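You operate a simulated robot arm through the tools that you are given. There is no shell and no other tool.

The job below is to be done with a simulated two-armed robot. You get a single attempt, and the scene is never put back.

## Task
Wipe up the spill on the free end of the island top with the yellow cloth and put it back.

The check looks at the end state, three seconds after you hand in, the way a careful person would. Anything else that was tipped, shoved, dropped, spilled or broken makes it a failure. Flat cloth is picked up by pressing the open fingertips on it (5 to 10 N) and closing them slowly along it; thin cloth reads only 2 to 8 mm in the jaws.

## Robot
Two 7-joint arms with two-finger parallel grippers on one trunk, on a base that moves. Base frame: it is fixed to the floor where the robot stands at the start and does not move with it; the origin is under the middle of the robot, x ahead of it, y to its left, z up; the surface under the hand at the start is at about z = 880. Lengths are in mm, angles in rad, forces in N, time in s.
The left shoulder is at the start at [70, 177, 1195], the right one opposite. With the tool pointing down near the work surface each hand reaches from about 280 to 740 mm from the robot's upright axis, wherever it stands, measured 20 degrees to its own side. Payload 3.43 kg a hand.
The TCP of each hand is the grasp point between the finger pads, 30 mm short of the fingertips. In the tool frame z runs along the fingers and y along their closing line. The gripper opens to 94 mm. The fingers are 28 mm wide and 10 mm thick; the gripper's body (50 by 96 mm) begins 55 mm behind the TCP.
Orientation is told as [roll, pitch, yaw] about the base's x, y, z axes, in that order, counted from this pose: with the fingers straight down and closing along the base's y, the tool's x points along the base's -x, its y along +y and its z along -z.

## Interface
- The arms move only by the tool move_arm. It takes "left_commands", "right_commands" or both (then of equal length, played together; a hand with none holds still); each is a list of rows, each a list of 6 numbers: the shift along the tool's x, y, z in mm, then the turn, a rotation vector about the tool's x, y, z in rad. In form: [[tx, ty, tz, rx, ry, rz], ...]. A call has 1 to 20 rows; each row shifts and turns the commanded pose from where the row before left it, along the tool's axes as they then stand. "left_fingers" and "right_fingers" are, for a hand that has rows, the gripper command, from -1 (shut) to 1 (fully open), values between in proportion, set as the call begins (left out, the last holds). Rows are played at 5 a second. More than 50 mm and 0.15 rad between two rows, or a gripper value outside its range, and nothing of the call is played. A pose out of reach is approached as far as the arm can. The call stops where the force on the tool passes 40 N (or 10 N more than at its start, if that is more) or the arm is blocked; 0.2 s more then pass. The fingers move at their own pace (about 153 mm/s each) and stop on an object; they squeeze with about 37 N. The grip force told is the motor's: it shows also when the fingers shut on nothing. Time passes only in rows, and 0.2 s behind the last, so rows that do not move let the fingers close. The reply holds the time, the measured pose of the TCP, the force on the tool along the base axes, the opening and the grip force, in the units named above and with some noise, with the torque about the TCP (base axes, N m) and any sound that the robot's microphone picked up.
- Cameras (640 x 400 px; columns grow to the right, rows downward): "scene" is now at [128.7, 33.2, 1499.4]; the picture's right is [0.41, -0.91, 0.00], its down [-0.61, -0.27, -0.74] and it looks along [0.68, 0.30, -0.67] (base axes); focal length 290 px, centre (320, 200). "left" rides on the left gripper at [76, -14, -103] in its tool frame; the picture's right is [0.18, 0.98, 0.00], its down [-0.75, 0.14, -0.64] and it looks along [-0.63, 0.12, 0.77] (tool axes); focal length 243 px, centre (320, 200). "right" rides on the right gripper at [76, 14, -103] in its tool frame; the picture's right is [-0.18, 0.98, 0.00], its down [-0.75, -0.14, -0.64] and it looks along [-0.63, -0.12, 0.77] (tool axes); focal length 243 px, centre (320, 200). There is no depth. A picture from a camera that has moved, and an enlarged one, comes with that camera's place and axes in the base frame and with its lens.
- get_image(camera): a new picture of that camera. It takes no simulated time.
- raise_lower(by): slides the trunk up (or, below 0, down) by that many mm; the arms and the scene camera ride with it, the base frame stays. It gives what a move gives, with no picture.
- steer(legs): drives the robot by 1 to 6 legs, each [ahead, turn to the left] in mm and rad, along the robot's own axes; the way and the turn of a leg run together, so that a leg with both is an arc; at most 1500 mm and 3.142 rad a leg. The arms and the cameras ride along, it lands a little off, and it stops where it bumps. It gives what a move gives.
- pan_tilt(pan, tilt): turns the head with the scene camera to pan (to the left, within 1.501 rad either way) and tilt (down, from -0.506 to 1.204), counted from straight ahead of the robot. It gives what a move gives.
- zoom(camera, box): a new picture of the part [left, top, right, bottom] of that camera's present view, enlarged. It takes no simulated time.
- sign_off(): hands the job in; it is judged then, once.

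Places have to be worked out from the pictures, the camera data and where the tool is seen. Open the grippers and draw the arms clear of the work before you hand the job in, unless the task says otherwise.

The tools are called after "Request:" as a command line: name --argument value ..., lists and objects as JSON in quotes. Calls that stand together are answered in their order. move_arm: Moves the arms, as the interface text tells. Its arguments: {"type":"object","properties":{"left_commands":{"type":"array","items":{"type":"array","items":{"type":"number"}}},"left_fingers":{"type":"number"},"right_commands":{"type":"array","items":{"type":"array","items":{"type":"number"}}},"right_fingers":{"type":"number"}},"required":[]} The other tools are called the same way: raise_lower (by) moves the trunk up or down; steer (legs) drives the base; pan_tilt (pan, tilt) turns the head that bears the scene camera; get_image (camera) takes a picture; zoom (camera, box) takes an enlarged picture of a part of a camera's view; sign_off () hands the job in.

At the start:

```text
time: 0.0
left_tool_pos: [409.9, 418.8, 1168.7]
left_tcp_rot: [0.0, 0.001, 0.001]
left_contact_force: [-0.2, 0.1, 0.6]
left_moment: [0.01, -0.02, 0.0]
left_grip_width: 93.9
left_finger_force: 0.0
right_tool_pos: [546.6, 43.3, 1104.6]
right_tcp_rot: [0.0, 0.0, -0.002]
right_contact_force: [0.0, 0.2, -0.7]
right_moment: [0.05, -0.03, 0.02]
right_grip_width: 93.9
right_finger_force: 0.1
trunk travel left (down, up): [-775.0, 65.0]
robot x, y, heading: [-3.0, 1.0, 0.002]
head pan, tilt (commanded): [0.419, 0.733]
```

scene: 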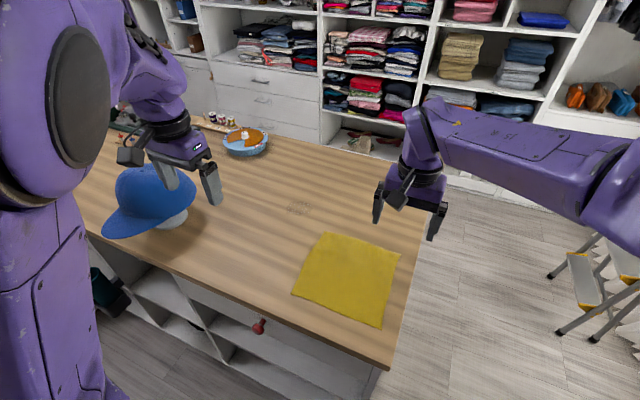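
right: 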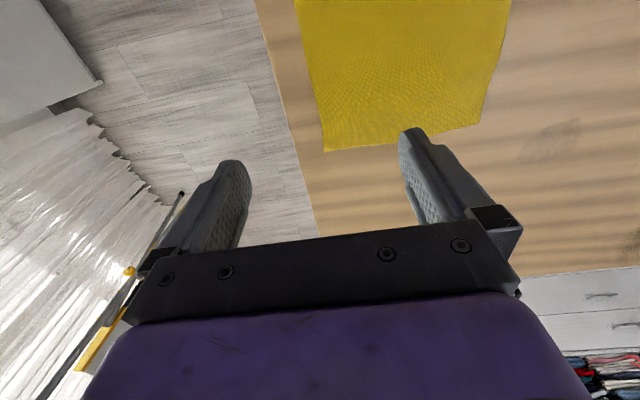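
left: 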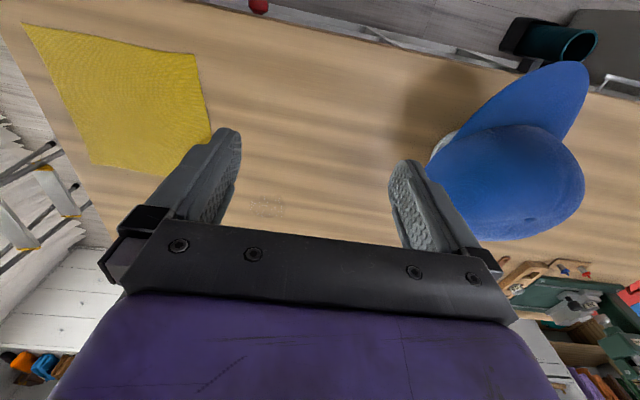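

The yellow cloth lies flat at about x 432–655, y 27–243, and there is a faint mark near (298, 208) in the scene picture. I enlarge those areas to locate the spill.

Request:
zoom --camera "scene" --box '[220, 160, 440, 300]'

Request:
zoom --camera "scene" --box '[80, 100, 320, 250]'

Request:
zoom --camera "left" --box '[160, 20, 440, 220]'

Request:
zoom --camera "right" --box '[260, 0, 640, 280]'

```text
2.86 times, centred on (330, 230) of scene
camera zoom: at [128.7, 33.2, 1499.4], right [0.41, -0.91, 0.0], down [-0.61, -0.27, -0.74], along [0.68, 0.3, -0.67], focal length 829 px, centre (291, 114)
```

zoom: 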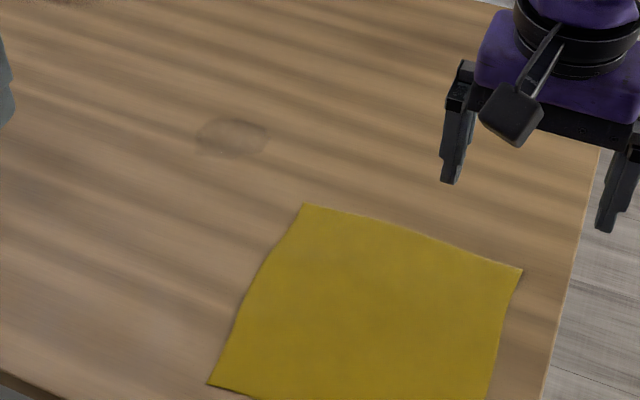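

```text
2.67 times, centred on (200, 175) of scene
camera zoom: at [128.7, 33.2, 1499.4], right [0.41, -0.91, 0.0], down [-0.61, -0.27, -0.74], along [0.68, 0.3, -0.67], focal length 774 px, centre (640, 267)
```

zoom: 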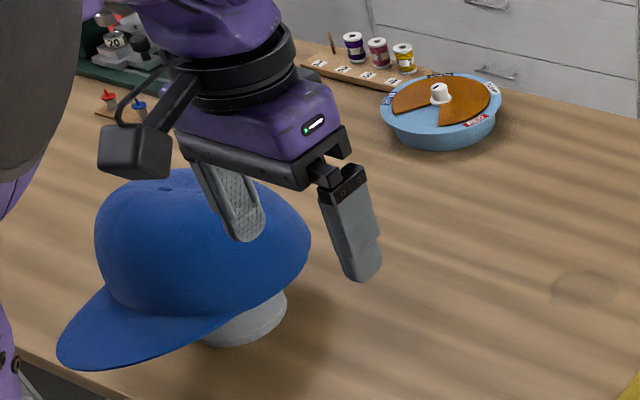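

```text
2.00 times, centred on (300, 120) of left
camera zoom: at [334.5, 406.2, 1273.0], right [-0.18, 0.98, 0.0], down [0.75, 0.14, 0.64], along [0.63, 0.12, -0.77], focal length 485 px, centre (360, 360)
```

zoom: 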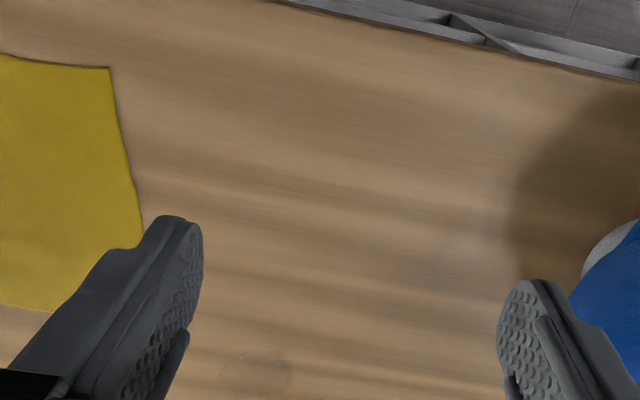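

```text
1.43 times, centred on (450, 140) of right
camera zoom: at [471.5, 58.5, 1207.6], right [0.19, 0.98, 0.0], down [0.75, -0.14, 0.64], along [0.63, -0.12, -0.77], focal length 347 px, centre (134, 286)
```

zoom: 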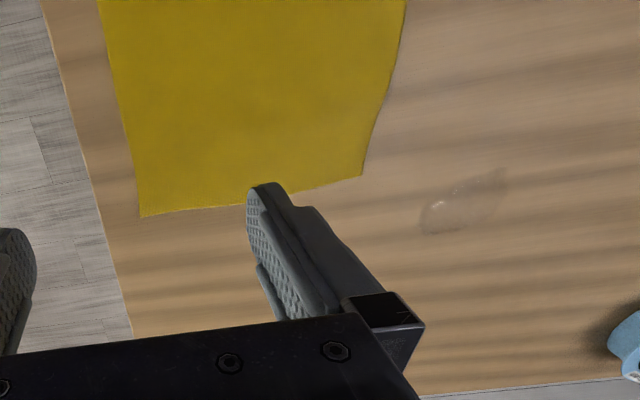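

The spill is a clear wet patch centred at about (697, 354), roughly 80 × 55 mm; the right and scene cameras agree with z = 880. It is slightly beyond the left hand's reach from here, so I look straight down ahead to see how much room the base has before the island.

Request:
pan_tilt --pan 0.0 --tilt 1.2

Request:
get_image --camera "scene"

```text
time: 0.9
left_tool_pos: [409.5, 419.2, 1169.2]
left_tcp_rot: [0.0, 0.001, 0.0]
left_contact_force: [0.2, 0.0, -0.1]
left_moment: [0.01, -0.02, 0.01]
left_grip_width: 94.0
left_finger_force: 0.1
right_tool_pos: [547.4, 43.3, 1104.7]
right_tcp_rot: [-0.001, 0.001, -0.001]
right_contact_force: [-0.1, -0.2, -0.8]
right_moment: [-0.03, -0.01, -0.01]
right_grip_width: 93.9
right_finger_force: 0.1
trunk travel left (down, up): [-775.0, 65.0]
robot x, y, heading: [0.7, -1.6, 0.002]
head pan, tilt (commanded): [0.0, 1.201]
```

```text
taken
camera scene: at [108.2, -0.7, 1466.2], right [0.0, -1.0, 0.0], down [-0.93, 0.0, -0.36], along [0.36, 0.0, -0.93], focal length 290 px, centre (320, 200)
```

scene: 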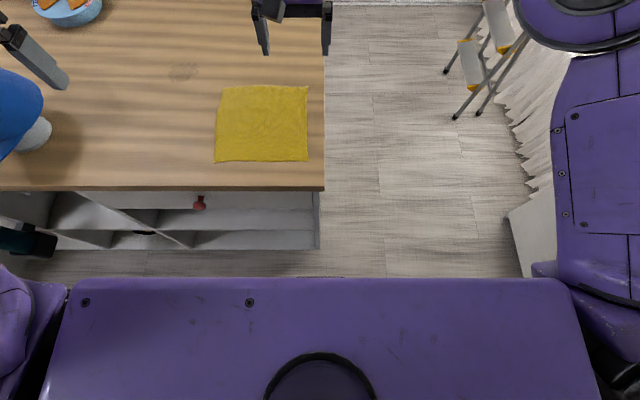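

The chest is well clear of the island, whose top edge is at x≈358 and foot at x≈404. I first draw the right hand back off the island so it cannot get in the way, then I'll drive a little forward.

Request:
move_arm --right_commands '[[15, -40, -10, 0, 0, 0], [15, -40, -10, 0, 0, 0], [20, -40, -10, 0, 0, 0], [20, -40, -10, 0, 0, 0], [20, -40, -5, 0, 0, 0], [20, -40, 0, 0, 0, 0], [20, -30, 0, 0, 0, 0], [0, 0, 0, 0, 0, 0]]'

```text
time: 2.7
left_tool_pos: [409.7, 420.1, 1168.7]
left_tcp_rot: [0.003, -0.001, 0.0]
left_contact_force: [0.1, 0.0, -0.1]
left_moment: [-0.02, 0.0, 0.02]
left_grip_width: 94.0
left_finger_force: 0.0
right_tool_pos: [416.2, -224.9, 1149.9]
right_tcp_rot: [0.0, 0.001, 0.0]
right_contact_force: [0.5, 0.2, 0.2]
right_moment: [0.01, -0.03, 0.01]
right_grip_width: 94.1
right_finger_force: 0.1
trunk travel left (down, up): [-775.0, 65.0]
robot x, y, heading: [-1.3, 2.2, 0.002]
head pan, tilt (commanded): [0.0, 1.201]
```

The right hand is now off the island at (416, -225). Next I drive forward a small 70 mm so the left hand can comfortably reach the spill.

Request:
steer --legs '[[70, 0]]'

Request:
pan_tilt --pan 0.35 --tilt 0.85

Request:
get_image --camera "scene"

```text
time: 3.7
left_tool_pos: [472.0, 419.6, 1173.4]
left_tcp_rot: [0.0, -0.006, 0.0]
left_contact_force: [0.0, -0.2, 1.1]
left_moment: [0.01, -0.1, 0.02]
left_grip_width: 94.2
left_finger_force: 0.1
right_tool_pos: [478.5, -225.6, 1154.5]
right_tcp_rot: [0.002, -0.009, 0.002]
right_contact_force: [-1.0, 0.8, -0.8]
right_moment: [0.04, -0.05, 0.01]
right_grip_width: 94.2
right_finger_force: 0.0
trunk travel left (down, up): [-775.0, 65.0]
robot x, y, heading: [71.1, 1.1, -0.001]
head pan, tilt (commanded): [0.0, 1.201]
```

```text
time: 4.6
left_tool_pos: [482.2, 419.8, 1170.1]
left_tcp_rot: [0.001, 0.002, 0.001]
left_contact_force: [-0.6, -0.5, -0.7]
left_moment: [0.03, 0.01, -0.01]
left_grip_width: 94.2
left_finger_force: 0.2
right_tool_pos: [487.8, -224.8, 1150.2]
right_tcp_rot: [0.001, 0.002, 0.001]
right_contact_force: [0.3, -0.2, -0.1]
right_moment: [0.0, 0.02, 0.01]
right_grip_width: 93.7
right_finger_force: 0.1
trunk travel left (down, up): [-775.0, 65.0]
robot x, y, heading: [68.0, 2.0, -0.001]
head pan, tilt (commanded): [0.351, 0.85]
```

```text
taken
camera scene: at [198.1, 26.0, 1489.6], right [0.34, -0.94, 0.0], down [-0.71, -0.26, -0.66], along [0.62, 0.23, -0.75], focal length 290 px, centre (320, 200)
```

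scene: 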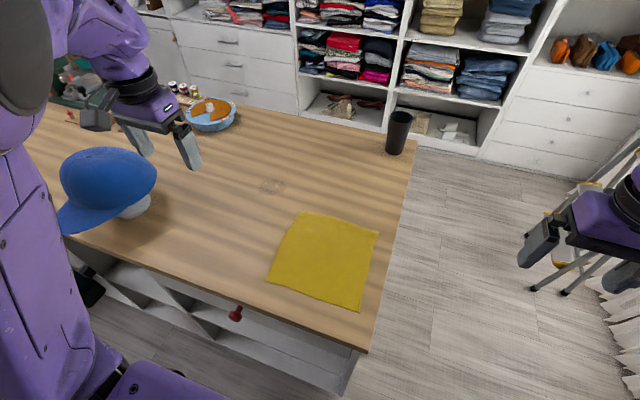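

The drive went cleanly (robot at x≈68). A black cup stands at the far right corner (~(978, 54)), well away from the work. I enlarge the view to fix the cloth's original corners and the spill from this camera position.

Request:
zoom --camera "scene" --box '[220, 160, 420, 320]'

```text
2.50 times, centred on (320, 240) of scene
camera zoom: at [198.1, 26.0, 1489.6], right [0.34, -0.94, 0.0], down [-0.71, -0.26, -0.66], along [0.62, 0.23, -0.75], focal length 725 px, centre (320, 100)
```

zoom: 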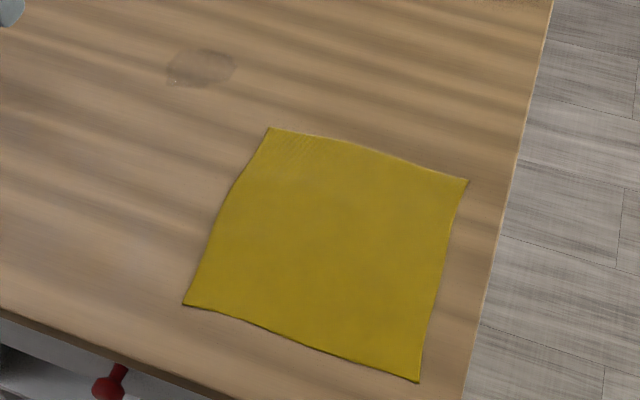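

Corners of the cloth now read: far-left (644, 248), far-right (648, 30), near-right (436, 24), near-left (429, 241); spill spans x≈668–734, y≈322–388. My plan is to pinch the cloth near its far-left corner at about (603, 206), drag it over the spill and wipe. First I bring the left hand above that point.

Request:
move_arm --left_commands '[[-20, -36, 0, 0, 0, 0], [-20, -36, 0, 0, 0, 0], [-20, -36, 10, 0, 0, 0], [-20, -36, 20, 0, 0, 0], [-20, -36, 30, 0, 0, 0], [-21, -34, 40, 0, 0, 0], [0, 0, 40, 0, 0, 0.15], [0, 0, 30, 0, 0, 0.15], [0, 0, 0, 0, 0, 0.15], [0, 0, 0, 0, 0, 0.15], [0, 0, 0, 0, 0, 0]]' --left_fingers 0.0

Request:
get_image --camera "left"

Request:
get_image --camera "scene"

```text
refused: row 5 steps farther than a row can; nothing moved
```

```text
taken
camera left: at [406.3, 406.4, 1272.5], right [-0.18, 0.98, 0.0], down [0.75, 0.14, 0.64], along [0.63, 0.12, -0.77], focal length 243 px, centre (320, 200)
```

left: 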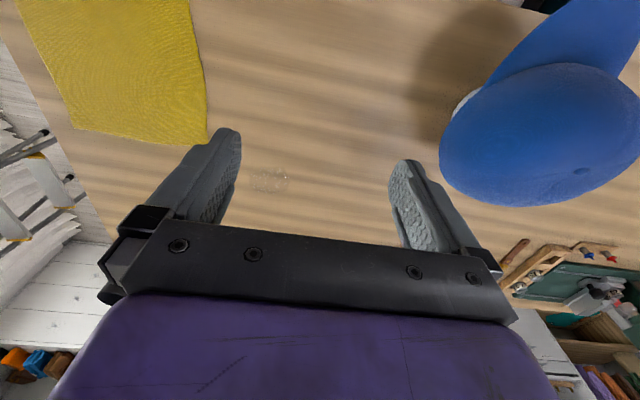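

```text
taken
camera scene: at [198.1, 26.0, 1489.6], right [0.34, -0.94, 0.0], down [-0.71, -0.26, -0.66], along [0.62, 0.23, -0.75], focal length 290 px, centre (320, 200)
```

scene: 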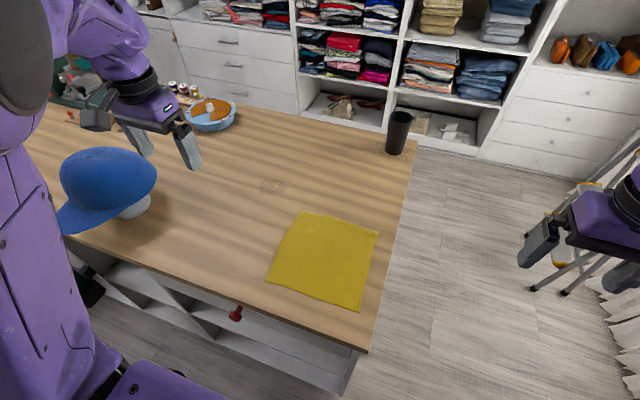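

The call was refused because one row was over 50 mm; nothing moved. I replay it with smaller steps.

Request:
move_arm --left_commands '[[-20, -36, 0, 0, 0, 0], [-20, -36, 0, 0, 0, 0], [-20, -36, 10, 0, 0, 0], [-20, -36, 20, 0, 0, 0], [-20, -36, 20, 0, 0, 0], [-21, -34, 20, 0, 0, 0], [0, 0, 40, 0, 0, 0.14], [0, 0, 40, 0, 0, 0.14], [0, 0, 20, 0, 0, 0.14], [0, 0, 0, 0, 0, 0.14], [0, 0, 0, 0, 0, 0]]' --left_fingers 0.0

Request:
get_image --camera "left"

Request:
get_image --camera "scene"

```text
time: 7.0
left_tool_pos: [601.4, 205.6, 1000.6]
left_tcp_rot: [-0.001, 0.001, -0.561]
left_contact_force: [0.7, -0.3, 0.1]
left_moment: [-0.03, 0.02, -0.01]
left_grip_width: 47.0
left_finger_force: 0.0
right_tool_pos: [485.7, -224.6, 1151.9]
right_tcp_rot: [0.002, -0.001, 0.0]
right_contact_force: [0.3, 0.1, -0.5]
right_moment: [0.01, 0.0, 0.02]
right_grip_width: 93.9
right_finger_force: 0.1
trunk travel left (down, up): [-775.0, 65.0]
robot x, y, heading: [69.8, 0.7, -0.0]
head pan, tilt (commanded): [0.351, 0.85]
```

```text
taken
camera left: at [529.9, 234.3, 1103.3], right [0.37, 0.93, 0.0], down [0.71, -0.28, 0.64], along [0.6, -0.24, -0.77], focal length 243 px, centre (320, 200)
```

left: 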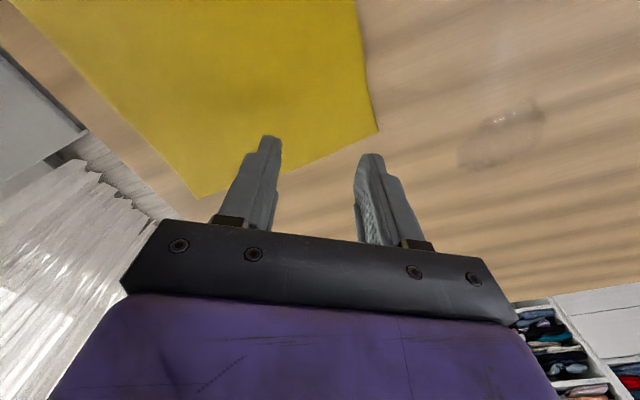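

```text
taken
camera scene: at [195.7, 25.8, 1489.9], right [0.34, -0.94, 0.0], down [-0.71, -0.26, -0.66], along [0.62, 0.23, -0.75], focal length 290 px, centre (320, 200)
```

scene: 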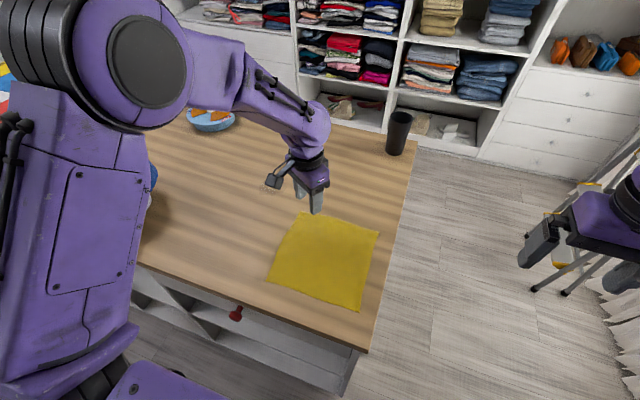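

The hand is over (601, 206) with 47 mm opening, and the left picture confirms the point lies inside the far-left corner of the cloth. I descend to just above the cloth.

Request:
move_arm --left_commands '[[0, 0, 30, 0, 0, 0], [0, 0, 25, 0, 0, 0], [0, 0, 15, 0, 0, 0], [0, 0, 8, 0, 0, 0], [0, 0, 0, 0, 0, 0]]'

Request:
get_image --camera "left"

```text
time: 8.2
left_tool_pos: [601.9, 205.8, 922.5]
left_tcp_rot: [-0.001, 0.001, -0.559]
left_contact_force: [0.7, -0.2, 1.1]
left_moment: [0.02, 0.01, -0.01]
left_grip_width: 47.1
left_finger_force: 0.1
right_tool_pos: [486.2, -225.7, 1151.2]
right_tcp_rot: [0.003, 0.001, 0.001]
right_contact_force: [-0.4, -0.4, -0.6]
right_moment: [0.01, 0.0, -0.02]
right_grip_width: 94.0
right_finger_force: 0.0
trunk travel left (down, up): [-775.0, 65.0]
robot x, y, heading: [68.1, 1.1, -0.002]
head pan, tilt (commanded): [0.351, 0.85]
```

```text
taken
camera left: at [530.1, 235.5, 1025.1], right [0.37, 0.93, 0.0], down [0.71, -0.28, 0.64], along [0.6, -0.23, -0.77], focal length 243 px, centre (320, 200)
```

left: 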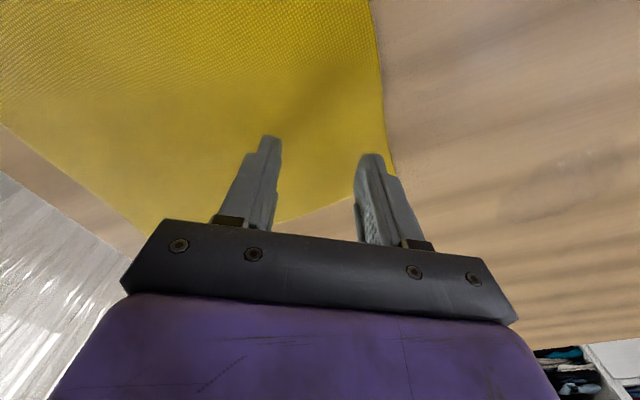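

Fingertips are about 12 mm above the cloth, both over it. I lower in small steps until the contact force reads about 5–10 N.

Request:
move_arm --left_commands '[[0, 0, 4, 0, 0, 0], [0, 0, 4, 0, 0, 0], [0, 0, 3, 0, 0, 0], [0, 0, 1, 0, 0, 0], [0, 0, 0, 0, 0, 0]]'

```text
time: 9.4
left_tool_pos: [600.8, 206.6, 911.6]
left_tcp_rot: [0.001, -0.003, -0.557]
left_contact_force: [1.9, 1.2, 14.2]
left_moment: [0.03, 0.1, 0.02]
left_grip_width: 46.4
left_finger_force: 0.1
right_tool_pos: [484.2, -225.3, 1151.8]
right_tcp_rot: [0.003, -0.001, 0.0]
right_contact_force: [0.1, 0.7, 0.0]
right_moment: [0.0, -0.03, 0.01]
right_grip_width: 94.2
right_finger_force: 0.2
trunk travel left (down, up): [-775.0, 65.0]
robot x, y, heading: [68.0, -2.7, 0.004]
head pan, tilt (commanded): [0.351, 0.85]
```

Contact at TCP z≈911.6 with 14 N, slightly much. I back off a bit and check.

Request:
move_arm --left_commands '[[0, 0, -0.6, 0, 0, 0], [0, 0, 0, 0, 0, 0]]'

```text
time: 10.0
left_tool_pos: [601.5, 204.9, 912.1]
left_tcp_rot: [0.002, -0.001, -0.559]
left_contact_force: [0.9, 2.0, 13.0]
left_moment: [0.14, 0.0, -0.02]
left_grip_width: 46.9
left_finger_force: 0.2
right_tool_pos: [485.3, -225.1, 1152.6]
right_tcp_rot: [0.001, -0.001, 0.001]
right_contact_force: [-0.4, 0.0, -0.5]
right_moment: [0.02, 0.03, -0.02]
right_grip_width: 94.0
right_finger_force: 0.1
trunk travel left (down, up): [-775.0, 65.0]
robot x, y, heading: [68.2, -0.4, -0.0]
head pan, tilt (commanded): [0.351, 0.85]
```

Still 13 N, so I lift another 1.5 mm of command to reach the 5–10 N band.

Request:
move_arm --left_commands '[[0, 0, -1.5, 0, 0, 0], [0, 0, 0, 0, 0, 0]]'

```text
time: 10.6
left_tool_pos: [599.7, 205.5, 910.5]
left_tcp_rot: [-0.002, 0.001, -0.561]
left_contact_force: [-0.4, 0.7, 2.7]
left_moment: [0.14, -0.03, 0.01]
left_grip_width: 47.3
left_finger_force: 0.3
right_tool_pos: [486.1, -225.3, 1151.3]
right_tcp_rot: [0.002, -0.003, 0.001]
right_contact_force: [-0.5, -0.6, 0.9]
right_moment: [-0.03, 0.01, 0.03]
right_grip_width: 94.0
right_finger_force: 0.0
trunk travel left (down, up): [-775.0, 65.0]
robot x, y, heading: [67.6, -0.4, 0.001]
head pan, tilt (commanded): [0.351, 0.85]
```

2.7 N now; I press 0.8 mm further for about 8 N and begin closing slowly to 38 mm.

Request:
move_arm --left_commands '[[0, 0, 0.8, 0, 0, 0], [0, 0, 0, 0, 0, 0]]'

Request:
move_arm --left_commands '[[0, 0, 0, 0, 0, 0]]' --left_fingers -0.15

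Request:
move_arm --left_commands '[[0, 0, 0, 0, 0, 0]]' --left_fingers -0.3

Request:
get_image --camera "left"

```text
time: 11.2
left_tool_pos: [601.0, 205.8, 911.3]
left_tcp_rot: [0.0, -0.001, -0.56]
left_contact_force: [-0.9, -0.3, 3.5]
left_moment: [0.06, 0.02, 0.02]
left_grip_width: 46.9
left_finger_force: 0.1
right_tool_pos: [485.2, -226.1, 1151.8]
right_tcp_rot: [0.002, -0.001, 0.0]
right_contact_force: [-0.2, 0.7, -0.7]
right_moment: [-0.02, 0.01, -0.01]
right_grip_width: 94.1
right_finger_force: 0.1
trunk travel left (down, up): [-775.0, 65.0]
robot x, y, heading: [73.6, -1.6, -0.003]
head pan, tilt (commanded): [0.351, 0.85]
```

```text
time: 11.6
left_tool_pos: [601.2, 205.8, 910.4]
left_tcp_rot: [0.0, -0.001, -0.559]
left_contact_force: [-0.2, 0.3, 3.8]
left_moment: [0.06, -0.01, -0.01]
left_grip_width: 39.8
left_finger_force: 0.1
right_tool_pos: [485.8, -225.9, 1151.2]
right_tcp_rot: [0.002, -0.001, 0.0]
right_contact_force: [-0.6, -0.2, -0.5]
right_moment: [-0.03, 0.03, -0.02]
right_grip_width: 93.9
right_finger_force: 0.0
trunk travel left (down, up): [-775.0, 65.0]
robot x, y, heading: [66.1, -1.6, 0.001]
head pan, tilt (commanded): [0.351, 0.85]
```

```text
time: 12.0
left_tool_pos: [600.9, 206.0, 910.8]
left_tcp_rot: [0.0, 0.0, -0.559]
left_contact_force: [0.1, 0.2, 2.9]
left_moment: [0.07, 0.0, 0.0]
left_grip_width: 32.4
left_finger_force: 0.1
right_tool_pos: [486.0, -224.7, 1150.9]
right_tcp_rot: [0.002, -0.003, 0.0]
right_contact_force: [0.6, -1.0, -0.6]
right_moment: [-0.01, -0.01, 0.01]
right_grip_width: 93.9
right_finger_force: 0.1
trunk travel left (down, up): [-775.0, 65.0]
robot x, y, heading: [74.8, -1.7, -0.002]
head pan, tilt (commanded): [0.351, 0.85]
```

```text
taken
camera left: at [529.2, 234.7, 1014.3], right [0.37, 0.93, 0.0], down [0.71, -0.28, 0.64], along [0.6, -0.23, -0.77], focal length 243 px, centre (320, 200)
```

left: 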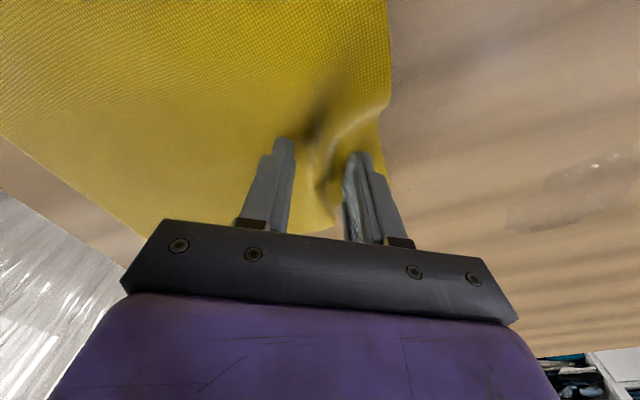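

A fold is already rising between the fingers. Force is only 3 N, so I press about 0.8 mm more while closing further.

Request:
move_arm --left_commands '[[0, 0, 0.8, 0, 0, 0], [0, 0, 0, 0, 0, 0]]' --left_fingers -0.45

Request:
move_arm --left_commands '[[0, 0, 0, 0, 0, 0]]' --left_fingers -0.6

Request:
move_arm --left_commands '[[0, 0, 0, 0, 0, 0]]' --left_fingers -0.75

Request:
get_image --camera "left"

```text
time: 12.6
left_tool_pos: [601.4, 206.7, 912.4]
left_tcp_rot: [0.002, -0.002, -0.558]
left_contact_force: [1.0, -0.2, 8.5]
left_moment: [0.13, 0.0, -0.02]
left_grip_width: 25.5
left_finger_force: 0.1
right_tool_pos: [485.4, -224.8, 1151.4]
right_tcp_rot: [0.001, -0.002, -0.001]
right_contact_force: [-0.8, 0.9, 1.0]
right_moment: [0.0, 0.03, -0.02]
right_grip_width: 93.9
right_finger_force: 0.1
trunk travel left (down, up): [-775.0, 65.0]
robot x, y, heading: [68.5, 4.0, 0.001]
head pan, tilt (commanded): [0.351, 0.85]
```

```text
time: 13.0
left_tool_pos: [599.8, 206.7, 911.9]
left_tcp_rot: [0.002, -0.001, -0.557]
left_contact_force: [-0.1, -0.1, 9.4]
left_moment: [0.04, 0.03, -0.03]
left_grip_width: 17.6
left_finger_force: 0.0
right_tool_pos: [485.4, -226.2, 1151.6]
right_tcp_rot: [0.003, -0.003, -0.001]
right_contact_force: [-0.5, 0.4, -0.1]
right_moment: [-0.02, 0.02, -0.01]
right_grip_width: 93.8
right_finger_force: 0.1
trunk travel left (down, up): [-775.0, 65.0]
robot x, y, heading: [70.0, -2.2, -0.003]
head pan, tilt (commanded): [0.351, 0.85]
```

```text
time: 13.4
left_tool_pos: [601.0, 205.9, 911.4]
left_tcp_rot: [0.0, -0.001, -0.559]
left_contact_force: [0.7, -0.3, 9.9]
left_moment: [0.08, 0.03, -0.04]
left_grip_width: 10.7
left_finger_force: 0.0
right_tool_pos: [485.6, -225.5, 1151.1]
right_tcp_rot: [0.001, 0.0, 0.0]
right_contact_force: [0.6, 0.2, 0.3]
right_moment: [-0.02, -0.01, 0.01]
right_grip_width: 93.9
right_finger_force: 0.1
trunk travel left (down, up): [-775.0, 65.0]
robot x, y, heading: [67.9, 3.3, 0.002]
head pan, tilt (commanded): [0.351, 0.85]
```

```text
taken
camera left: at [528.7, 234.3, 1014.1], right [0.37, 0.93, 0.0], down [0.71, -0.28, 0.64], along [0.6, -0.23, -0.77], focal length 243 px, centre (320, 200)
```

left: 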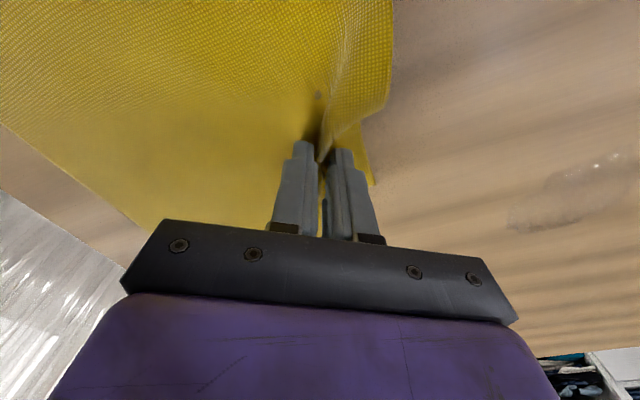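

The fold stands between the fingers with about 10 N of press. I close fully onto it and let the grip settle.

Request:
move_arm --left_commands '[[0, 0, 0, 0, 0, 0], [0, 0, 0, 0, 0, 0], [0, 0, 0, 0, 0, 0]]' --left_fingers -1.0

Request:
get_image --camera "left"

```text
time: 14.2
left_tool_pos: [599.4, 205.6, 911.1]
left_tcp_rot: [0.001, -0.001, -0.559]
left_contact_force: [0.8, 1.5, 12.1]
left_moment: [0.1, -0.04, 0.0]
left_grip_width: 2.1
left_finger_force: 36.1
right_tool_pos: [485.7, -226.3, 1152.2]
right_tcp_rot: [0.001, -0.002, -0.001]
right_contact_force: [-0.7, 0.3, -0.2]
right_moment: [0.0, 0.04, 0.01]
right_grip_width: 94.0
right_finger_force: 0.0
trunk travel left (down, up): [-775.0, 65.0]
robot x, y, heading: [73.1, -0.2, 0.001]
head pan, tilt (commanded): [0.351, 0.85]
```

```text
taken
camera left: at [528.7, 234.5, 1014.1], right [0.37, 0.93, 0.0], down [0.71, -0.28, 0.64], along [0.6, -0.23, -0.77], focal length 243 px, centre (320, 200)
```

left: 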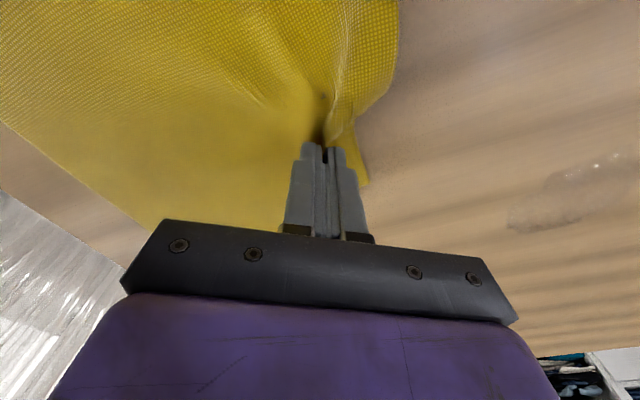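

Jaws read 2.1 mm at 36 N, consistent with cloth in them. I lift about 12 mm and drag 40 mm toward the spill to see whether the cloth follows.

Request:
move_arm --left_commands '[[0, 0, -6, 0, 0, 0], [0, 0, -6, 0, 0, 0], [0, 10, 0, 0, 0, 0], [0, 15, 0, 0, 0, 0], [0, 15, 0, 0, 0, 0], [0, 0, 0, 0, 0, 0]]'

Request:
get_image --camera "left"

Request:
get_image --camera "scene"

```text
time: 15.6
left_tool_pos: [623.9, 240.8, 921.4]
left_tcp_rot: [0.002, 0.0, -0.558]
left_contact_force: [0.5, -0.2, -0.1]
left_moment: [-0.01, 0.0, 0.01]
left_grip_width: 1.8
left_finger_force: 37.0
right_tool_pos: [486.7, -225.4, 1151.0]
right_tcp_rot: [0.002, 0.0, 0.0]
right_contact_force: [-0.2, -0.8, 0.6]
right_moment: [0.02, -0.05, -0.04]
right_grip_width: 94.1
right_finger_force: 0.0
trunk travel left (down, up): [-775.0, 65.0]
robot x, y, heading: [68.9, -2.3, -0.001]
head pan, tilt (commanded): [0.351, 0.85]
```

```text
taken
camera left: at [551.0, 269.2, 1025.0], right [0.37, 0.93, 0.0], down [0.71, -0.28, 0.64], along [0.6, -0.23, -0.77], focal length 243 px, centre (320, 200)
```

left: 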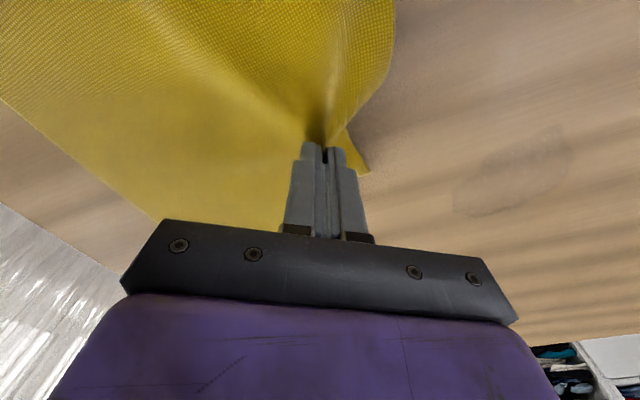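

```text
taken
camera scene: at [195.6, 25.7, 1489.9], right [0.34, -0.94, 0.0], down [-0.71, -0.26, -0.66], along [0.62, 0.23, -0.75], focal length 290 px, centre (320, 200)
```

scene: 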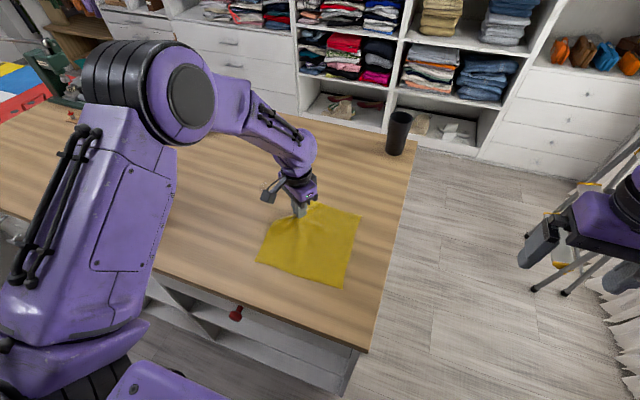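

The cloth follows the pinch nicely and trails flat. I drag on toward the near edge of the spill, keeping the tips about 10 mm up.

Request:
move_arm --left_commands '[[-1, 20, 0, 0, 0, 0], [-1, 22, 0, 0, 0, 0], [-1, 22, 0, 0, 0, 0], [-1, 20, 0, 0, 0, 0], [0, 16, 0, 0, 0, 0], [0, 0, 0, 0, 0, 0]]'

Request:
get_image --camera "left"

Request:
get_image --camera "scene"

```text
time: 17.0
left_tool_pos: [678.6, 324.7, 925.5]
left_tcp_rot: [-0.001, 0.001, -0.557]
left_contact_force: [-0.8, -0.5, -0.4]
left_moment: [0.01, 0.01, 0.01]
left_grip_width: 1.8
left_finger_force: 36.5
right_tool_pos: [486.7, -225.8, 1151.3]
right_tcp_rot: [0.001, -0.002, -0.001]
right_contact_force: [-0.5, 1.1, -0.2]
right_moment: [0.0, -0.02, -0.01]
right_grip_width: 93.8
right_finger_force: 0.0
trunk travel left (down, up): [-775.0, 65.0]
robot x, y, heading: [69.6, -0.8, -0.006]
head pan, tilt (commanded): [0.351, 0.85]
```

```text
taken
camera left: at [606.1, 352.4, 1027.6], right [0.37, 0.93, 0.0], down [0.71, -0.28, 0.64], along [0.6, -0.23, -0.77], focal length 243 px, centre (320, 200)
```

left: 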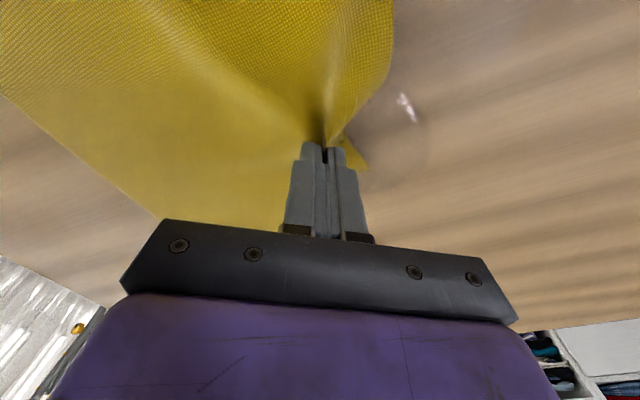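

```text
taken
camera scene: at [195.3, 25.6, 1489.9], right [0.34, -0.94, 0.0], down [-0.71, -0.26, -0.66], along [0.62, 0.23, -0.75], focal length 290 px, centre (320, 200)
```

scene: 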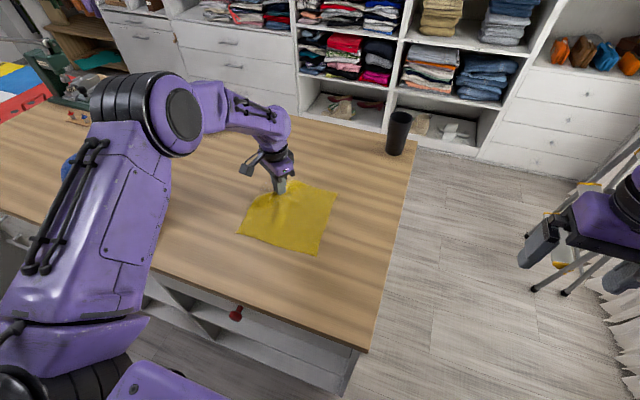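

The pinch is at (679, 325), right at the near edge of the spill, with the cloth trailing flat behind. I lower until the tips press the cloth on the top at about 8 N.

Request:
move_arm --left_commands '[[0, 0, 6, 0, 0, 0], [0, 0, 4, 0, 0, 0], [0, 0, 2, 0, 0, 0], [0, 0, 0, 0, 0, 0]]'

```text
time: 18.0
left_tool_pos: [677.6, 322.1, 911.3]
left_tcp_rot: [0.002, -0.002, -0.557]
left_contact_force: [-0.7, 1.5, 4.7]
left_moment: [0.05, -0.01, -0.01]
left_grip_width: 1.9
left_finger_force: 36.8
right_tool_pos: [485.8, -224.9, 1151.0]
right_tcp_rot: [0.002, -0.001, 0.0]
right_contact_force: [0.1, 0.0, -0.2]
right_moment: [0.02, 0.0, -0.01]
right_grip_width: 93.9
right_finger_force: 0.1
trunk travel left (down, up): [-775.0, 65.0]
robot x, y, heading: [67.2, 2.0, 0.001]
head pan, tilt (commanded): [0.351, 0.85]
```

4.7 N of press. I add a touch and wipe forward through the spill along the closing direction in slow steps.

Request:
move_arm --left_commands '[[0, 0, 0.4, 0, 0, 0], [0, 10, 0, 0, 0, 0], [0, 10, 0, 0, 0, 0], [0, 10, 0, 0, 0, 0], [0, 10, 0, 0, 0, 0], [0, 10, 0, 0, 0, 0], [0, 10, 0, 0, 0, 0], [0, 10, 0, 0, 0, 0], [0, 8, 0, 0, 0, 0], [0, 0, 0, 0, 0, 0]]'

Request:
get_image --camera "left"

Request:
get_image --camera "scene"

```text
time: 20.2
left_tool_pos: [720.3, 387.5, 910.4]
left_tcp_rot: [0.001, -0.003, -0.56]
left_contact_force: [-1.3, -3.3, 7.1]
left_moment: [-0.06, 0.0, 0.02]
left_grip_width: 2.0
left_finger_force: 37.0
right_tool_pos: [485.4, -226.0, 1151.7]
right_tcp_rot: [0.003, -0.002, 0.001]
right_contact_force: [0.1, -0.4, 0.1]
right_moment: [-0.02, -0.01, 0.02]
right_grip_width: 94.0
right_finger_force: 0.1
trunk travel left (down, up): [-775.0, 65.0]
robot x, y, heading: [69.3, 0.3, 0.001]
head pan, tilt (commanded): [0.351, 0.85]
```

```text
taken
camera left: at [648.0, 416.5, 1014.2], right [0.37, 0.93, 0.0], down [0.71, -0.28, 0.64], along [0.6, -0.23, -0.77], focal length 243 px, centre (320, 200)
```

left: 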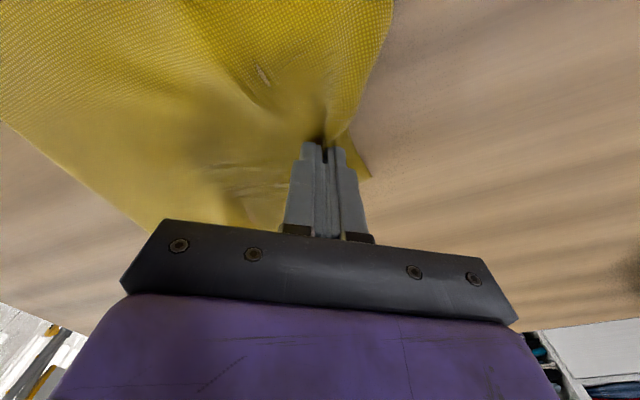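

```text
taken
camera scene: at [194.1, 24.4, 1490.1], right [0.34, -0.94, 0.0], down [-0.7, -0.26, -0.66], along [0.62, 0.23, -0.75], focal length 290 px, centre (320, 200)
```

scene: 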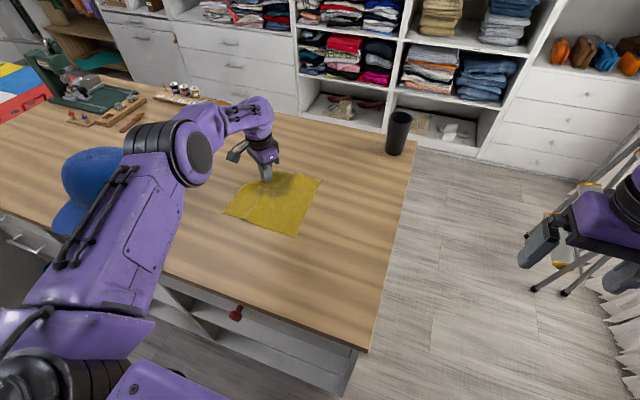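

The cloth is darkening where it soaks up the liquid and the press is about 7 N. The spill is wider than the fingers, so I wipe strokes offset to one side (toward near-left), staying pressed.

Request:
move_arm --left_commands '[[10, 0, 0, 0, 0, 0], [10, 0, 0, 0, 0, 0], [0, -12, 0, 0, 0, 0], [0, -12, 0, 0, 0, 0], [0, -12, 0, 0, 0, 0], [0, -12, 0, 0, 0, 0], [0, -12, 0, 0, 0, 0], [0, -12, 0, 0, 0, 0], [10, 0, 0, 0, 0, 0], [10, 0, 0, 0, 0, 0], [0, 12, 0, 0, 0, 0], [0, 12, 0, 0, 0, 0], [0, 12, 0, 0, 0, 0], [0, 12, 0, 0, 0, 0], [0, 12, 0, 0, 0, 0], [0, 12, 0, 0, 0, 0], [0, 0, 0, 0, 0, 0]]'

Request:
get_image --camera "left"

Request:
get_image --camera "scene"

```text
time: 23.8
left_tool_pos: [686.5, 409.7, 911.1]
left_tcp_rot: [0.001, 0.0, -0.558]
left_contact_force: [-1.0, -1.2, 6.0]
left_moment: [-0.01, 0.0, 0.0]
left_grip_width: 1.8
left_finger_force: 36.6
right_tool_pos: [485.1, -225.5, 1150.7]
right_tcp_rot: [0.0, -0.001, 0.001]
right_contact_force: [0.3, -0.5, 0.1]
right_moment: [0.02, -0.03, -0.02]
right_grip_width: 94.3
right_finger_force: 0.1
trunk travel left (down, up): [-775.0, 65.0]
robot x, y, heading: [76.4, -1.3, 0.006]
head pan, tilt (commanded): [0.351, 0.85]
```

```text
taken
camera left: at [614.1, 438.2, 1014.3], right [0.37, 0.93, 0.0], down [0.71, -0.28, 0.64], along [0.6, -0.23, -0.77], focal length 243 px, centre (320, 200)
```

left: 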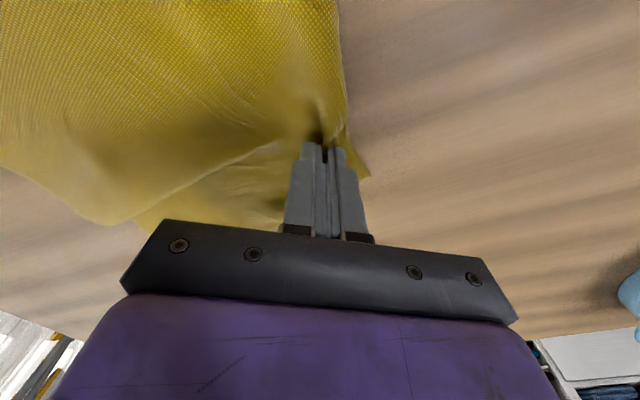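

```text
taken
camera scene: at [194.2, 24.7, 1490.0], right [0.34, -0.94, 0.0], down [-0.7, -0.26, -0.66], along [0.62, 0.23, -0.75], focal length 290 px, centre (320, 200)
```

scene: 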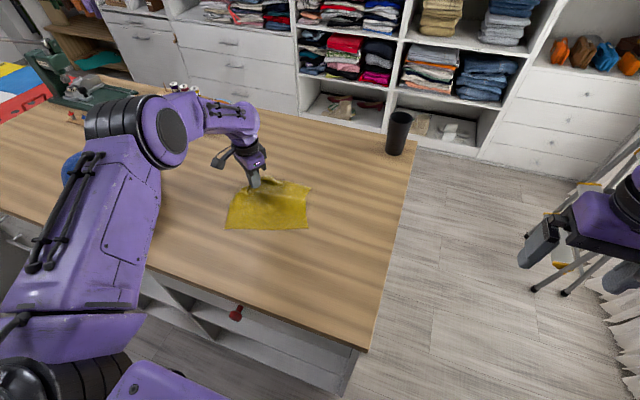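

Press is steady at 6 N. Now the strokes on the other side (far-right part of the spill).

Request:
move_arm --left_commands '[[-12, -2, 0, 0, 0, 0], [-12, -2, 0, 0, 0, 0], [-12, -2, 0, 0, 0, 0], [-12, -2, 0, 0, 0, 0], [-12, 0, 0, 0, 0, 0], [0, -12, 0, 0, 0, 0], [0, -12, 0, 0, 0, 0], [0, -12, 0, 0, 0, 0], [0, -12, 0, 0, 0, 0], [0, -12, 0, 0, 0, 0], [0, -8, 0, 0, 0, 0], [-9, 0, 0, 0, 0, 0], [-9, 0, 0, 0, 0, 0], [0, 12, 0, 0, 0, 0], [0, 12, 0, 0, 0, 0], [0, 12, 0, 0, 0, 0], [0, 12, 0, 0, 0, 0], [0, 10, 0, 0, 0, 0], [0, 0, 0, 0, 0, 0]]'

Request:
get_image --camera "left"

Request:
get_image --camera "scene"

```text
time: 27.8
left_tool_pos: [742.1, 351.7, 910.7]
left_tcp_rot: [-0.001, 0.0, -0.559]
left_contact_force: [0.0, -1.9, 5.6]
left_moment: [-0.03, 0.01, -0.02]
left_grip_width: 1.7
left_finger_force: 36.3
right_tool_pos: [484.8, -225.8, 1150.3]
right_tcp_rot: [0.003, -0.001, -0.001]
right_contact_force: [0.0, -0.5, 0.7]
right_moment: [-0.02, -0.01, 0.01]
right_grip_width: 93.9
right_finger_force: 0.1
trunk travel left (down, up): [-775.0, 65.0]
robot x, y, heading: [66.6, -0.5, 0.002]
head pan, tilt (commanded): [0.351, 0.85]
```

```text
taken
camera left: at [670.5, 381.2, 1014.4], right [0.37, 0.93, 0.0], down [0.71, -0.28, 0.64], along [0.6, -0.23, -0.77], focal length 243 px, centre (320, 200)
```

left: 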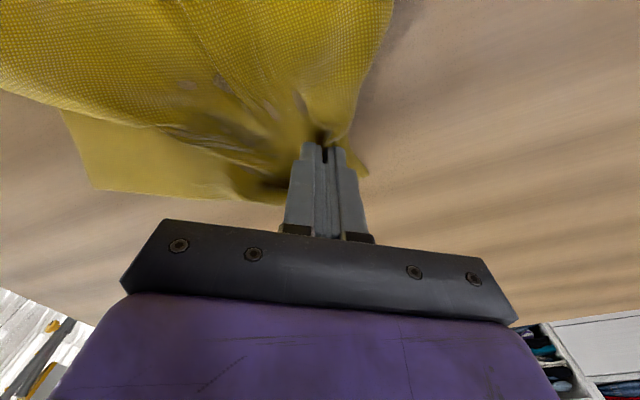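

```text
taken
camera scene: at [194.2, 24.6, 1490.1], right [0.34, -0.94, 0.0], down [-0.7, -0.26, -0.66], along [0.62, 0.23, -0.75], focal length 290 px, centre (320, 200)
```

scene: 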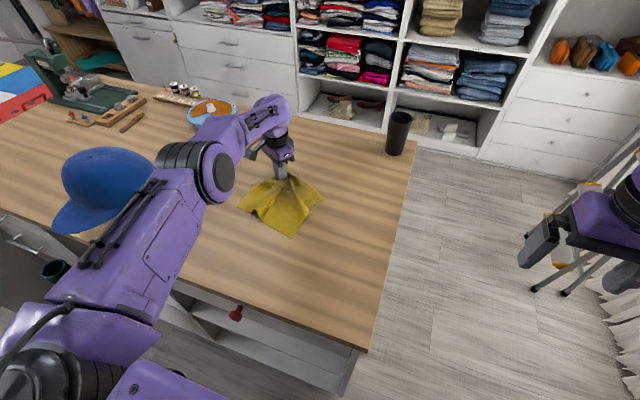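

All readings are steady. I add cross strokes over the whole patch for a thorough wipe.

Request:
move_arm --left_commands '[[13, 0, 0, 0, 0, 0], [13, 0, 0, 0, 0, 0], [13, 0, 0, 0, 0, 0], [13, 0, 0, 0, 0, 0], [13, 0, 0, 0, 0, 0], [13, 0, 0, 0, 0, 0], [0, -11, 0, 0, 0, 0], [0, -11, 0, 0, 0, 0], [-13, 0, 0, 0, 0, 0], [-13, 0, 0, 0, 0, 0], [-13, 0, 0, 0, 0, 0], [-13, 0, 0, 0, 0, 0], [-13, 0, 0, 0, 0, 0], [-10, 0, 0, 0, 0, 0], [0, 10, 0, 0, 0, 0], [12, 12, 0, 0, 0, 0], [12, 12, 0, 0, 0, 0], [12, 12, 0, 0, 0, 0], [0, 12, 0, 0, 0, 0], [0, 0, 0, 0, 0, 0]]'

Request:
get_image --camera "left"

Request:
zoom --camera "scene" --box '[180, 120, 380, 260]'

```text
time: 32.0
left_tool_pos: [728.3, 404.1, 911.8]
left_tcp_rot: [0.002, 0.0, -0.558]
left_contact_force: [-1.9, -1.2, 4.3]
left_moment: [-0.1, 0.05, 0.02]
left_grip_width: 1.9
left_finger_force: 36.3
right_tool_pos: [484.3, -225.4, 1151.0]
right_tcp_rot: [0.001, -0.001, -0.001]
right_contact_force: [-0.2, -0.2, -0.1]
right_moment: [0.0, -0.02, 0.0]
right_grip_width: 94.1
right_finger_force: 0.1
trunk travel left (down, up): [-775.0, 65.0]
robot x, y, heading: [68.5, -1.3, 0.005]
head pan, tilt (commanded): [0.351, 0.85]
```

```text
taken
camera left: at [656.2, 432.9, 1014.8], right [0.37, 0.93, 0.0], down [0.71, -0.28, 0.64], along [0.6, -0.23, -0.77], focal length 243 px, centre (320, 200)
```

left: 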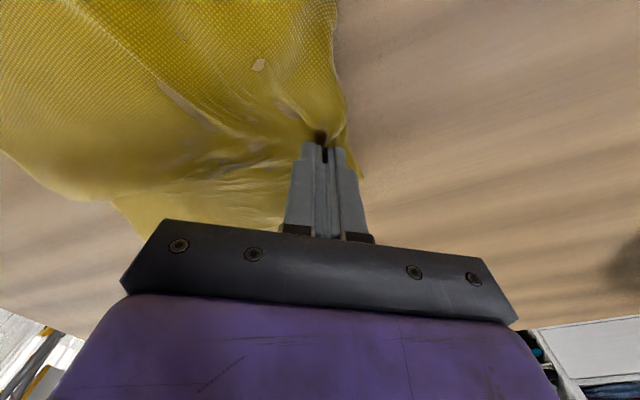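

```text
2.86 times, centred on (280, 190) of scene
camera zoom: at [194.3, 25.0, 1490.0], right [0.34, -0.94, 0.0], down [-0.7, -0.26, -0.66], along [0.62, 0.23, -0.75], focal length 829 px, centre (434, 229)
```

zoom: 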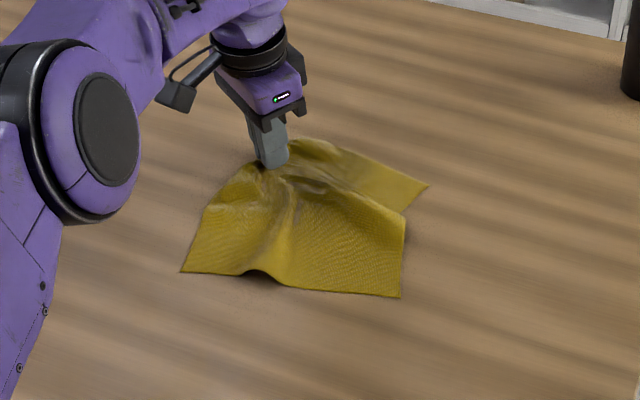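

The wiping strokes are done. I now release by spreading the fingers slowly back to 47 mm while still lightly pressed, which unrolls the fold, then lift to inspect.

Request:
move_arm --left_commands '[[0, 0, 0, 0, 0, 0]]' --left_fingers -0.7

Request:
move_arm --left_commands '[[0, 0, 0, 0, 0, 0]]' --left_fingers -0.4

Request:
move_arm --left_commands '[[0, 0, 0, 0, 0, 0]]' --left_fingers -0.1

Request:
move_arm --left_commands '[[0, 0, -10, 0, 0, 0], [0, 0, -30, 0, 0, 0], [0, 0, -30, 0, 0, 0], [0, 0, -30, 0, 0, 0], [0, 0, 0, 0, 0, 0]]'

Request:
get_image --camera "left"

Request:
zoom --camera "scene" --box '[180, 120, 380, 260]'

```text
time: 32.4
left_tool_pos: [728.7, 405.1, 910.5]
left_tcp_rot: [0.001, 0.0, -0.559]
left_contact_force: [-1.3, 0.3, 2.5]
left_moment: [0.05, 0.05, -0.02]
left_grip_width: 13.7
left_finger_force: 0.1
right_tool_pos: [486.2, -224.7, 1151.5]
right_tcp_rot: [0.001, -0.001, -0.001]
right_contact_force: [1.0, -0.3, -1.3]
right_moment: [-0.02, -0.03, -0.02]
right_grip_width: 94.0
right_finger_force: 0.0
trunk travel left (down, up): [-775.0, 65.0]
robot x, y, heading: [72.1, 1.1, 0.002]
head pan, tilt (commanded): [0.351, 0.85]
```

```text
time: 32.8
left_tool_pos: [728.9, 404.4, 911.0]
left_tcp_rot: [0.0, 0.0, -0.56]
left_contact_force: [-0.8, -0.3, 2.4]
left_moment: [0.04, -0.01, 0.03]
left_grip_width: 28.0
left_finger_force: 0.0
right_tool_pos: [484.6, -223.9, 1150.5]
right_tcp_rot: [0.001, -0.002, -0.001]
right_contact_force: [0.5, 0.2, -0.3]
right_moment: [0.01, -0.02, -0.01]
right_grip_width: 93.9
right_finger_force: 0.1
trunk travel left (down, up): [-775.0, 65.0]
robot x, y, heading: [68.9, 0.4, 0.0]
head pan, tilt (commanded): [0.351, 0.85]
```

```text
time: 33.2
left_tool_pos: [729.1, 403.6, 911.6]
left_tcp_rot: [-0.001, -0.001, -0.559]
left_contact_force: [-0.7, -0.4, 1.9]
left_moment: [0.05, 0.01, 0.01]
left_grip_width: 41.9
left_finger_force: 0.0
right_tool_pos: [486.7, -225.2, 1151.1]
right_tcp_rot: [0.001, -0.003, -0.001]
right_contact_force: [-0.5, -0.4, 0.3]
right_moment: [0.03, 0.06, -0.01]
right_grip_width: 94.1
right_finger_force: 0.1
trunk travel left (down, up): [-775.0, 65.0]
robot x, y, heading: [69.2, 0.8, 0.006]
head pan, tilt (commanded): [0.351, 0.85]
```

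```text
time: 34.4
left_tool_pos: [728.8, 403.8, 1011.3]
left_tcp_rot: [0.0, -0.001, -0.558]
left_contact_force: [-0.3, 0.2, 0.1]
left_moment: [-0.02, 0.0, 0.02]
left_grip_width: 42.1
left_finger_force: 0.0
right_tool_pos: [486.1, -224.9, 1151.3]
right_tcp_rot: [0.002, 0.001, 0.0]
right_contact_force: [-0.1, 0.6, 0.0]
right_moment: [0.03, -0.02, 0.0]
right_grip_width: 94.3
right_finger_force: 0.1
trunk travel left (down, up): [-775.0, 65.0]
robot x, y, heading: [73.1, 2.6, -0.002]
head pan, tilt (commanded): [0.351, 0.85]
```

```text
taken
camera left: at [657.2, 432.2, 1113.8], right [0.36, 0.93, 0.0], down [0.71, -0.28, 0.64], along [0.6, -0.23, -0.77], focal length 243 px, centre (320, 200)
```

left: 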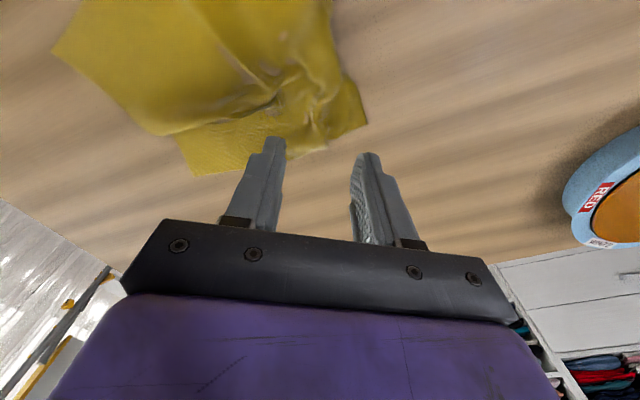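

```text
2.86 times, centred on (280, 190) of scene
camera zoom: at [195.8, 26.1, 1489.9], right [0.34, -0.94, 0.0], down [-0.71, -0.26, -0.66], along [0.62, 0.23, -0.75], focal length 829 px, centre (434, 229)
```

zoom: 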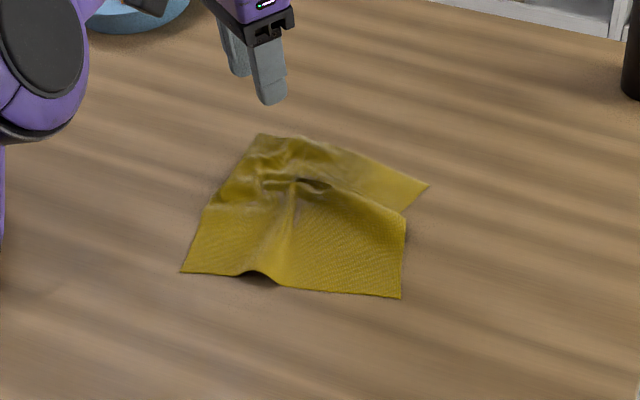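

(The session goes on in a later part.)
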